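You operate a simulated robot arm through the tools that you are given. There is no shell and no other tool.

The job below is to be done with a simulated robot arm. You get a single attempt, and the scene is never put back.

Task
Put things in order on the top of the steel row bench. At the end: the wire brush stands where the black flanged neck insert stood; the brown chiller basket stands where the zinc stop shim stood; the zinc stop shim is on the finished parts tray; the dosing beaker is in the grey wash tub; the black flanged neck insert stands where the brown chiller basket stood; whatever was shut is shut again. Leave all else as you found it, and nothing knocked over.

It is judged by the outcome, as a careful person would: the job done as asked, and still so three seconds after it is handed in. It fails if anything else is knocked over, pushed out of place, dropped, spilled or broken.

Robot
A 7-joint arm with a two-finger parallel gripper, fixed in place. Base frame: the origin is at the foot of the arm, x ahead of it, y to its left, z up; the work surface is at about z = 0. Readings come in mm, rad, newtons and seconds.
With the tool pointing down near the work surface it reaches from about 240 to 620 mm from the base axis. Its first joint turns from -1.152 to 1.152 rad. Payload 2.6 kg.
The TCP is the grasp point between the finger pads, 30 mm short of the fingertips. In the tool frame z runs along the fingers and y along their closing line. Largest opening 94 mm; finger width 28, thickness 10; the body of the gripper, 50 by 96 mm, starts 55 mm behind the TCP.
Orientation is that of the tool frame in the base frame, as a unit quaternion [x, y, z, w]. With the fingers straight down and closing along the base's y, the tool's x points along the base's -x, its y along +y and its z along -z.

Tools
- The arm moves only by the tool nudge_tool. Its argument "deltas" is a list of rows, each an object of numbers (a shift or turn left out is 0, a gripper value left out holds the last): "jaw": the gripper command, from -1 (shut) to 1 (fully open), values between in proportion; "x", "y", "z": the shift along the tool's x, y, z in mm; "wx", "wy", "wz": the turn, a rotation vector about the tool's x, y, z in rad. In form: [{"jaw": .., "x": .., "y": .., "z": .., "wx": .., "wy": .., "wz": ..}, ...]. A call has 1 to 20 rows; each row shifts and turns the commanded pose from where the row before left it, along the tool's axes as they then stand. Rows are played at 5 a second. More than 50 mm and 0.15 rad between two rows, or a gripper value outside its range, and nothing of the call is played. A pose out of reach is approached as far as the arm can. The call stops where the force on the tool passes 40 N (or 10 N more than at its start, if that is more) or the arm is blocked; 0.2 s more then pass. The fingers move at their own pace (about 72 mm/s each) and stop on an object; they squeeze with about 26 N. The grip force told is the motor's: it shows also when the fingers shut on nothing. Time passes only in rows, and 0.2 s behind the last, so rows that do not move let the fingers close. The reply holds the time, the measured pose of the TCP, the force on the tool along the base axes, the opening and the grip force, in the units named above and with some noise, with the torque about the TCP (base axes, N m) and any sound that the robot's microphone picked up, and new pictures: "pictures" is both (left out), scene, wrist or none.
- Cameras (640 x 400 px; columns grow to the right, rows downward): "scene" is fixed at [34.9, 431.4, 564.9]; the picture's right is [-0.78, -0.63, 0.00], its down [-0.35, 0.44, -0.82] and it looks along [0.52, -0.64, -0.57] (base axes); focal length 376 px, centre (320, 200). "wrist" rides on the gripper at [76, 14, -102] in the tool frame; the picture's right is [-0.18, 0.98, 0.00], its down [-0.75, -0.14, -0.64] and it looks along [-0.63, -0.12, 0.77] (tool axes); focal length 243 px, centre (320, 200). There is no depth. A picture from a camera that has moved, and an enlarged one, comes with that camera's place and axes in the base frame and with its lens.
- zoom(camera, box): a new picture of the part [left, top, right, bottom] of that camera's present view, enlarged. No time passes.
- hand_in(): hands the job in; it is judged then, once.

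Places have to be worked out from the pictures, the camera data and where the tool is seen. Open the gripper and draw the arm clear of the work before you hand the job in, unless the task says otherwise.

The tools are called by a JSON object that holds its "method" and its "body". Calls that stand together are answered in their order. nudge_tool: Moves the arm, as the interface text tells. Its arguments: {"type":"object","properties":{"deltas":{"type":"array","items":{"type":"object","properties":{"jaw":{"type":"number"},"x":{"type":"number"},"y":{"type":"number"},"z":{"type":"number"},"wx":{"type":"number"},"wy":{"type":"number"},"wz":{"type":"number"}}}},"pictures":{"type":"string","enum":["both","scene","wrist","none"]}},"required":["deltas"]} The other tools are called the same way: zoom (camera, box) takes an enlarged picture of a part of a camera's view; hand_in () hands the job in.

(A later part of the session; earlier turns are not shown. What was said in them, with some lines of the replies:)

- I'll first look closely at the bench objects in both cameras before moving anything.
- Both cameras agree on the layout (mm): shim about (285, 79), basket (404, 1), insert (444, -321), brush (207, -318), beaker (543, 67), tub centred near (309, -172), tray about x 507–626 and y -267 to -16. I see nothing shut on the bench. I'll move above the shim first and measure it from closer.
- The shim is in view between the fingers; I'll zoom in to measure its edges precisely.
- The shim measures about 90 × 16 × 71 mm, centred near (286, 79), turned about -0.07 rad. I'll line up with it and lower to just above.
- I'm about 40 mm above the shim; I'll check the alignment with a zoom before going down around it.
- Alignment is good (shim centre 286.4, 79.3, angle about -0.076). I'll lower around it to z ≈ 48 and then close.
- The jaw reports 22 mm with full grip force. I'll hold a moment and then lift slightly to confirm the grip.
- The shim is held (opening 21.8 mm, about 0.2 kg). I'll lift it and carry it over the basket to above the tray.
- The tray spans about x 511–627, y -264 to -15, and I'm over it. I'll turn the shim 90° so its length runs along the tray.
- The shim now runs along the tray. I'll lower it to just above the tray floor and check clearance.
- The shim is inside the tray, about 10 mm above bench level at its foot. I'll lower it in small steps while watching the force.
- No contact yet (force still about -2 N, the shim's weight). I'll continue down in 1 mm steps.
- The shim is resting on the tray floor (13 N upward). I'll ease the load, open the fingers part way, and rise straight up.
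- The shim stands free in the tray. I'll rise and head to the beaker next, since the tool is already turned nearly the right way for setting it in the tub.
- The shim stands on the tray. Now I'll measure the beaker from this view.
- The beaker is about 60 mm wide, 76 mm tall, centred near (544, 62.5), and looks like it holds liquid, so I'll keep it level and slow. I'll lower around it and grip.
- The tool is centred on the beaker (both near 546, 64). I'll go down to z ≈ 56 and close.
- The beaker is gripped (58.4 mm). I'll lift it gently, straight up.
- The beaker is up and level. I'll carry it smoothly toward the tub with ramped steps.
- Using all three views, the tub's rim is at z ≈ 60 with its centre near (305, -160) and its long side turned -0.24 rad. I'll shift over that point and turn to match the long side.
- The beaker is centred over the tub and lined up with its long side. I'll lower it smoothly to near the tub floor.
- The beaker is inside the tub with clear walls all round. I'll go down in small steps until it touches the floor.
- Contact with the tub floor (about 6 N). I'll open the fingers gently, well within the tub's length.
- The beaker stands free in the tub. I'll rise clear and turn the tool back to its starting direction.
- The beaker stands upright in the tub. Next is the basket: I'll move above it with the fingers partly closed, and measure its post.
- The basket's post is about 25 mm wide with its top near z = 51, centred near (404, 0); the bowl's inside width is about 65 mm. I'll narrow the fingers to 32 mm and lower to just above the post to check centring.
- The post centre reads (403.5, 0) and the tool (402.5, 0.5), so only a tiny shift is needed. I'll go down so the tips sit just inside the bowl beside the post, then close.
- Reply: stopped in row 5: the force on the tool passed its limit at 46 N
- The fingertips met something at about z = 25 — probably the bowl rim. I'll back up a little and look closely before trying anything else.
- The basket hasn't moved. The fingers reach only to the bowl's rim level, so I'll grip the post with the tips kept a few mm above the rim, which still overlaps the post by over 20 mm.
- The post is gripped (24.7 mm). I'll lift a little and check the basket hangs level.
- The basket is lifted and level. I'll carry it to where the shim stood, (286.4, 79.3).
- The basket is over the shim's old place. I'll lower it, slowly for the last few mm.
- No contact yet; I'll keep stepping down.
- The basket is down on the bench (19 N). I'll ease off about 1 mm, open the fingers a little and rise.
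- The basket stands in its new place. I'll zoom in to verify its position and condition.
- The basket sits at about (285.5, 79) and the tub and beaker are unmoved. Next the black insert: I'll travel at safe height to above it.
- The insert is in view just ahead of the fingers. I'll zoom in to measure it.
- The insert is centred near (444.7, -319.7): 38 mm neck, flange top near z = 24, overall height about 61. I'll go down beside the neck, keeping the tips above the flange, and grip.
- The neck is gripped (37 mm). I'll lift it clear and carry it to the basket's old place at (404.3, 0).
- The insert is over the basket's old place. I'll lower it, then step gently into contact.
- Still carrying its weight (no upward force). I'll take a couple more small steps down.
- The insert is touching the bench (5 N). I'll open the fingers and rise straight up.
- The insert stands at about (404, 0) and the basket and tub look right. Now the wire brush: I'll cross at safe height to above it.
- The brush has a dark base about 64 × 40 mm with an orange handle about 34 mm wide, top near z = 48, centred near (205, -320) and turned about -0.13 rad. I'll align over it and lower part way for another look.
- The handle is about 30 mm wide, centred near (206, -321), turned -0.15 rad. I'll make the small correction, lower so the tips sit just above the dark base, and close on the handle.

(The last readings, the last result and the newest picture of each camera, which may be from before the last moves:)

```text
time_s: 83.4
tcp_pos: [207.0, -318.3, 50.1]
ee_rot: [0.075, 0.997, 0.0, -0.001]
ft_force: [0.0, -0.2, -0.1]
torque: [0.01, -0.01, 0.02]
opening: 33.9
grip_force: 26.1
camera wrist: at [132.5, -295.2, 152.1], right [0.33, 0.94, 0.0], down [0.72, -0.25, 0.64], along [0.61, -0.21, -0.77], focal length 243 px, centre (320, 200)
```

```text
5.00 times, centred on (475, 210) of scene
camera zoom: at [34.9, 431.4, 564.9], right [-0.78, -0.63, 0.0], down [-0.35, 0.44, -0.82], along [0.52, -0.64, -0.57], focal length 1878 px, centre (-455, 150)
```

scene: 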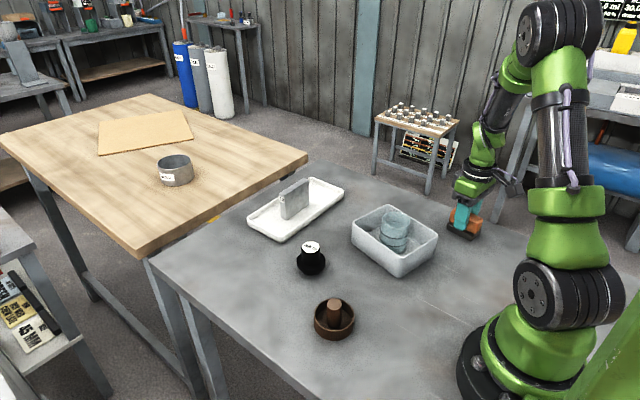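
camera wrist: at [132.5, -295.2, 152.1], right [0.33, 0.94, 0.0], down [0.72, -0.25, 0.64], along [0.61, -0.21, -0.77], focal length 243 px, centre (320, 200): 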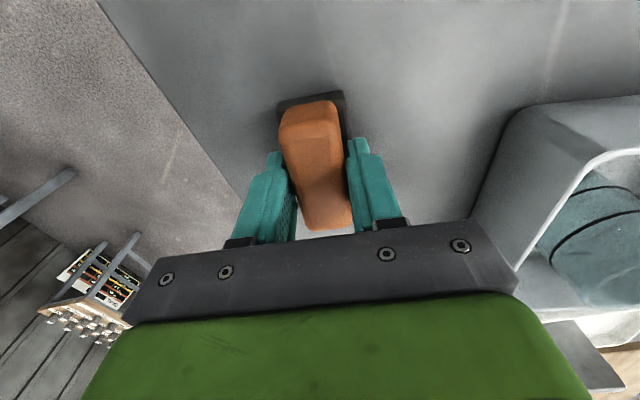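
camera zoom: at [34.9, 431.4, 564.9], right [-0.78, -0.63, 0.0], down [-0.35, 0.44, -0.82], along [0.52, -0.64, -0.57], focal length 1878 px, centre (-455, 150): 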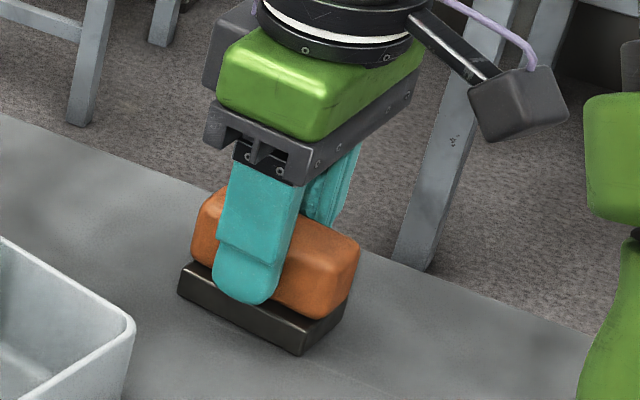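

The handle is gripped (33.9 mm) with the tips just above the base. I'll lift it and carry it straight along to the insert's old place at (444.7, -319.7).

{"method": "nudge_tool", "body": {"deltas": [{"z": -6}, {"z": -20}, {"z": -30}, {"z": -24}, {"x": -14, "y": 2.1}, {"x": -22, "y": 3.4}, {"x": -24, "y": 3.7}, {"x": -24, "y": 3.7}, {"x": -24, "y": 3.7}, {"x": -24, "y": 3.7}, {"x": -24, "y": 3.7}, {"x": -24, "y": 3.7}, {"x": -22, "y": 3.4}, {"x": -20, "y": 3.1}, {"x": -14.4, "y": 2.2}, {}, {}], "pictures": "both"}}

```text
time_s: 87.0
tcp_pos: [445.9, -319.4, 129.0]
ee_rot: [0.075, 0.997, 0.0, -0.001]
ft_force: [0.1, -0.7, -1.2]
torque: [-0.01, 0.01, 0.0]
opening: 33.7
grip_force: 26.2
camera wrist: at [373.1, -294.6, 231.1], right [0.33, 0.94, 0.0], down [0.72, -0.25, 0.64], along [0.61, -0.21, -0.77], focal length 243 px, centre (320, 200)
```

scene: 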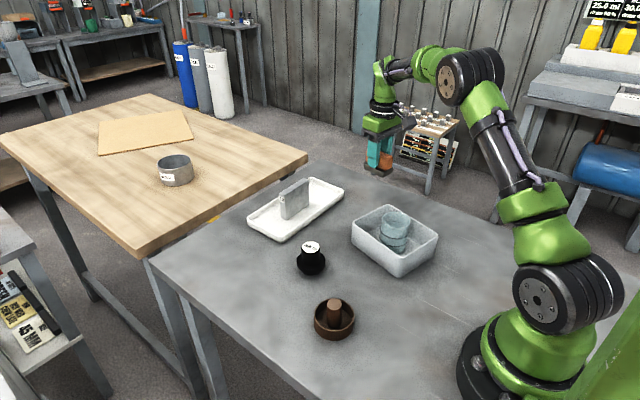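
wrist: 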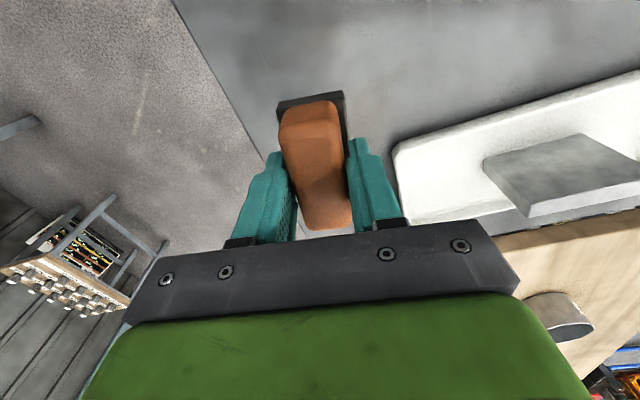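

The brush is over its target, with the bench edge (y ≈ -398) and tray well clear. I'll lower it, then step into contact.

{"method": "nudge_tool", "body": {"deltas": [{"x": 1.2, "z": 12}, {"z": 20}, {"z": 20}, {"z": 14}, {"z": 7}, {}], "pictures": "none"}}

{"method": "nudge_tool", "body": {"deltas": [{"z": 2}, {"z": 1}, {}], "pictures": "none"}}

{"method": "nudge_tool", "body": {"deltas": [{"z": 1}, {}], "pictures": "none"}}

{"method": "nudge_tool", "body": {"deltas": [{"z": 1}, {}], "pictures": "scene"}}

```text
time_s: 88.4
tcp_pos: [443.3, -320.1, 55.7]
ee_rot: [0.075, 0.997, -0.001, -0.001]
ft_force: [0.8, -0.2, -0.1]
torque: [0.0, 0.03, 0.01]
opening: 34.3
grip_force: 26.2
```

```text
time_s: 89.2
tcp_pos: [443.8, -321.4, 53.5]
ee_rot: [0.075, 0.997, -0.001, -0.001]
ft_force: [0.6, 0.5, -0.5]
torque: [0.0, 0.01, -0.04]
opening: 33.6
grip_force: 26.0
```

```text
time_s: 89.8
tcp_pos: [445.2, -321.1, 51.9]
ee_rot: [0.075, 0.997, 0.0, 0.0]
ft_force: [-0.7, -0.4, -0.7]
torque: [0.01, 0.01, 0.0]
opening: 33.7
grip_force: 26.1
```

```text
time_s: 90.4
tcp_pos: [444.2, -320.9, 50.8]
ee_rot: [0.075, 0.997, 0.0, -0.001]
ft_force: [-0.9, -0.7, -1.1]
torque: [-0.03, 0.02, -0.04]
opening: 33.6
grip_force: 25.9
```

scene: 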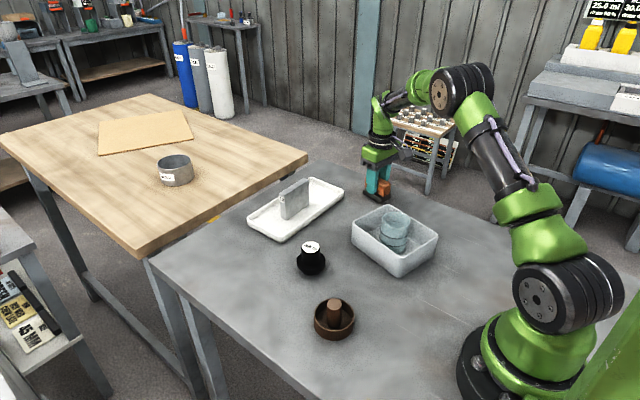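

Nearly down but no contact force yet; two more small steps.

{"method": "nudge_tool", "body": {"deltas": [{"z": 0.8}, {}], "pictures": "none"}}

{"method": "nudge_tool", "body": {"deltas": [{"z": 0.7}, {}], "pictures": "none"}}

```text
time_s: 91.0
tcp_pos: [444.0, -320.3, 50.6]
ee_rot: [0.075, 0.997, 0.0, 0.0]
ft_force: [-0.4, -0.3, -1.6]
torque: [0.02, -0.02, 0.02]
opening: 33.8
grip_force: 25.7
```

```text
time_s: 91.6
tcp_pos: [444.5, -320.3, 51.4]
ee_rot: [0.076, 0.997, -0.001, -0.001]
ft_force: [0.7, -0.2, -1.0]
torque: [-0.01, -0.01, -0.01]
opening: 33.9
grip_force: 26.2
```

{"method": "nudge_tool", "body": {"deltas": [{"z": 0.8}, {}], "pictures": "none"}}

{"method": "nudge_tool", "body": {"deltas": [{"z": 0.7}, {}], "pictures": "both"}}

```text
time_s: 92.2
tcp_pos: [442.9, -320.1, 49.4]
ee_rot: [0.075, 0.997, 0.0, -0.001]
ft_force: [0.4, -0.2, -2.0]
torque: [-0.01, 0.03, 0.02]
opening: 33.9
grip_force: 25.8
```

```text
time_s: 92.8
tcp_pos: [443.0, -320.9, 49.7]
ee_rot: [0.075, 0.997, 0.001, -0.001]
ft_force: [-1.0, 1.0, -0.6]
torque: [0.0, 0.03, 0.0]
opening: 33.8
grip_force: 26.3
camera wrist: at [370.0, -295.2, 152.2], right [0.33, 0.94, 0.0], down [0.72, -0.25, 0.64], along [0.61, -0.21, -0.77], focal length 243 px, centre (320, 200)
```

scene: 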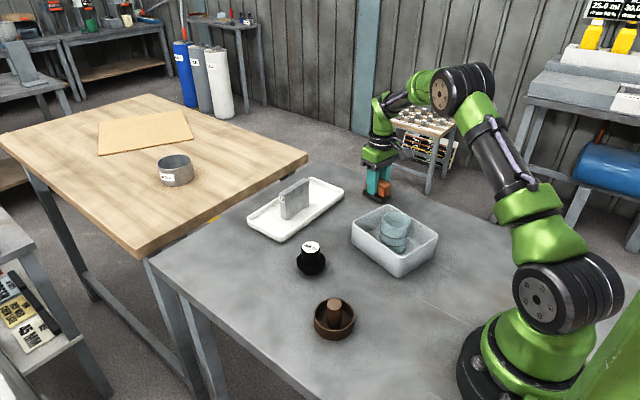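
wrist: 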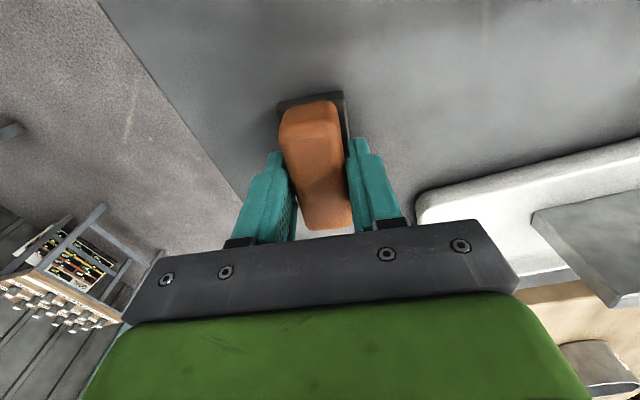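

Camera height now matches the height at pick-up, so contact is imminent. Small steps again.

{"method": "nudge_tool", "body": {"deltas": [{"z": 0.7}, {}], "pictures": "none"}}

{"method": "nudge_tool", "body": {"deltas": [{"z": 0.7}, {}], "pictures": "none"}}

```text
time_s: 93.4
tcp_pos: [443.8, -319.8, 49.5]
ee_rot: [0.075, 0.997, 0.0, 0.0]
ft_force: [-2.2, 0.3, 5.0]
torque: [0.1, 0.33, -0.03]
opening: 33.8
grip_force: 25.2
```

```text
time_s: 94.0
tcp_pos: [443.4, -319.8, 48.4]
ee_rot: [0.076, 0.997, 0.0, 0.0]
ft_force: [-4.9, 3.2, 17.6]
torque: [0.04, 0.29, -0.06]
opening: 34.1
grip_force: 25.8
```

The brush is on the bench (about 18 N). I'll ease off, open, and rise straight up.

{"method": "nudge_tool", "body": {"deltas": [{"z": -0.9}, {}, {"jaw": 0.0}, {"jaw": 0.2}, {}, {"z": -10}, {"z": -25}, {"z": -35}, {"z": -35}, {}], "pictures": "both"}}

{"method": "zoom", "body": {"camera": "scene", "box": [330, 150, 450, 290]}}

{"method": "zoom", "body": {"camera": "wrist", "box": [230, 40, 430, 200]}}

```text
time_s: 96.2
tcp_pos: [443.1, -318.7, 152.8]
ee_rot: [0.074, 0.997, 0.001, -0.001]
ft_force: [0.4, 0.8, -1.0]
torque: [-0.02, -0.01, 0.0]
opening: 56.2
grip_force: 0.0
camera wrist: at [369.6, -293.6, 256.2], right [0.33, 0.94, 0.0], down [0.72, -0.25, 0.64], along [0.61, -0.21, -0.77], focal length 243 px, centre (320, 200)
```

scene: 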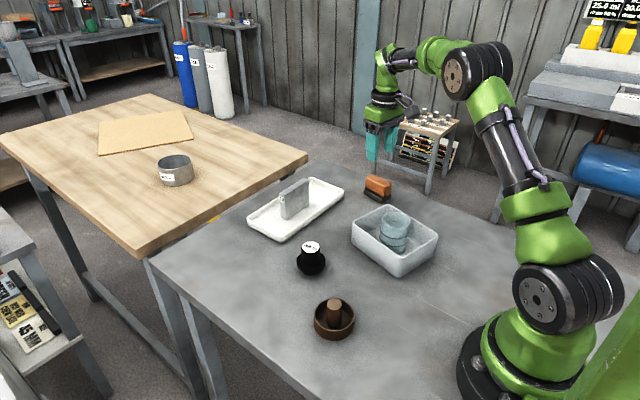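
wrist: 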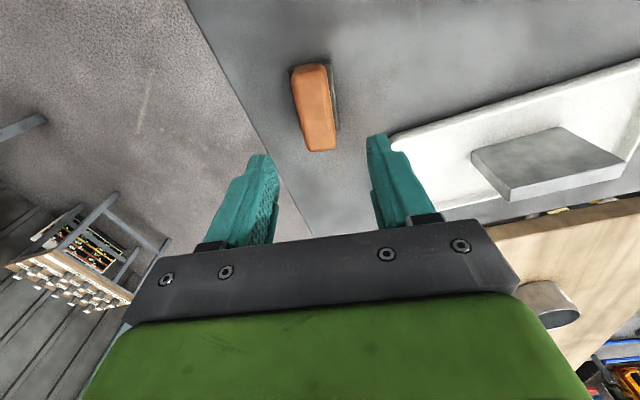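

```text
2.86 times, centred on (390, 220) of scene
camera zoom: at [34.9, 431.4, 564.9], right [-0.78, -0.63, 0.0], down [-0.35, 0.44, -0.82], along [0.52, -0.64, -0.57], focal length 1073 px, centre (120, 143)
```

zoom: 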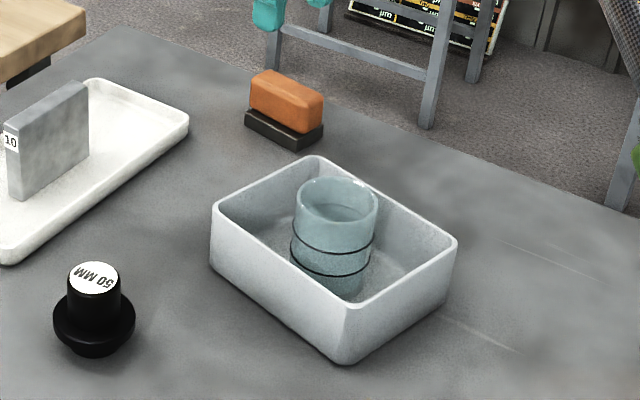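

```text
2.50 times, centred on (330, 120) of wrist
camera zoom: at [369.6, -293.6, 256.2], right [0.33, 0.94, 0.0], down [0.72, -0.25, 0.64], along [0.61, -0.21, -0.77], focal length 606 px, centre (295, 400)
```

zoom: 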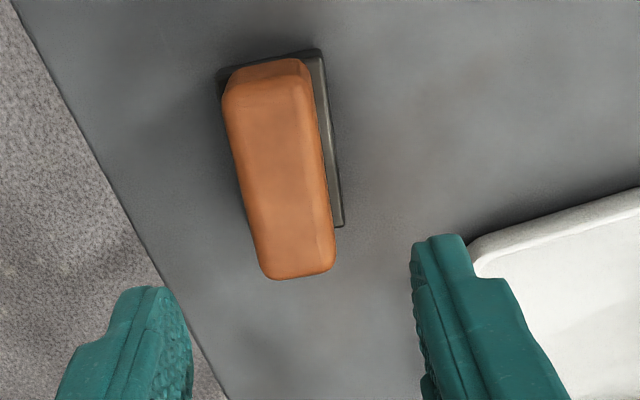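

Everything is in place: brush near (443, -320), insert near (404, 0), basket near (285, 79), shim standing on the tray, beaker upright in the tub. I'll open the gripper fully and draw the arm up and back to its starting position.

{"method": "nudge_tool", "body": {"deltas": [{"z": -40}, {"z": -42}, {"z": -45}, {"wz": -0.15, "jaw": 1}, {"x": 12.2, "y": 36.2}, {"x": 12.2, "y": 36.2}, {"x": 12.2, "y": 36.2}, {"x": 12.2, "y": 36.2}, {"x": 12.2, "y": 36.2}, {"x": 12.2, "y": 36.2}, {"x": 12.2, "y": 36.2}, {"x": 12.2, "y": 36.2}, {}, {}], "pictures": "both"}}

{"method": "zoom", "body": {"camera": "scene", "box": [220, 150, 480, 350]}}

```text
time_s: 99.2
tcp_pos: [345.8, -31.7, 280.2]
ee_rot: [0.0, 1.0, 0.0, 0.0]
ft_force: [-0.4, 0.1, -0.6]
torque: [0.02, 0.01, -0.02]
opening: 94.2
grip_force: 0.1
camera wrist: at [269.1, -17.1, 382.8], right [0.18, 0.98, 0.0], down [0.75, -0.14, 0.64], along [0.63, -0.12, -0.77], focal length 243 px, centre (320, 200)
```

scene: 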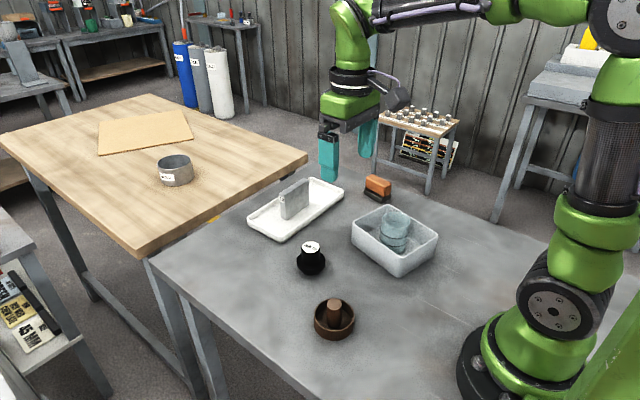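
wrist: 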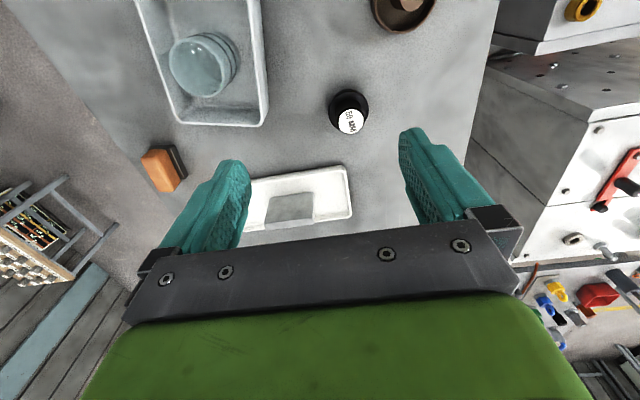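

```text
2.00 times, centred on (350, 250) of scene
camera zoom: at [34.9, 431.4, 564.9], right [-0.78, -0.63, 0.0], down [-0.35, 0.44, -0.82], along [0.52, -0.64, -0.57], focal length 751 px, centre (260, 100)
```

zoom: 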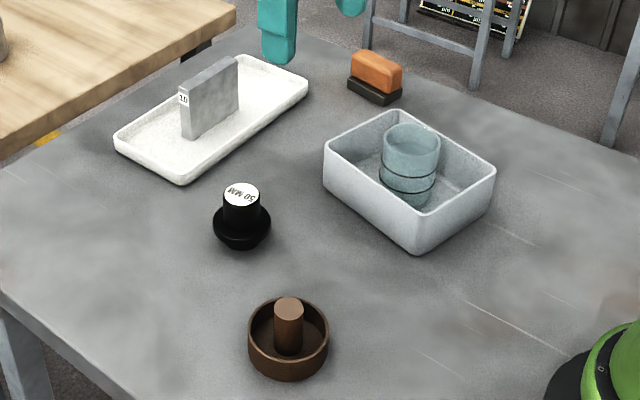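

The pictures show every item at its asked-for place and upright, with the tray and tub unmoved, nothing left open, and the arm clear with the gripper empty and open. I'm handing in the job.

{"method": "hand_in", "body": {}}

```text
The job is handed in.
```

I've handed the job in, and the last pictures show all five items upright where you asked. The positions below are my estimates from the cameras and tool readings.

| Item | Where it is now | Approximate position (x, y in mm) |
|---|---|---|
| Wire brush | where the black insert stood | (443, -320); the insert stood at (445, -320) |
| Black flanged neck insert | where the brown basket stood | (404, 0) |
| Brown chiller basket | where the shim stood | (285, 79); the shim stood at (286, 79) |
| Zinc stop shim | standing on edge on the finished parts tray | (564, -130) |
| Dosing beaker | upright in the grey wash tub | (306, -161) |

- **Contact with the basket:** on the first try at gripping its centre post, the fingertips pressed down on the basket, most likely on its rim, and the arm stopped at 46 N. The basket had not moved. I gripped the post higher up on the second try.
- **Beaker:** it looked as if it might hold liquid, so I kept it level and moved it slowly. I saw no spill.
- **Shut items:** I saw nothing shut on the bench, so there was nothing to close again.

The tray and tub look unmoved. The arm is back near its starting position, with the gripper open and empty.
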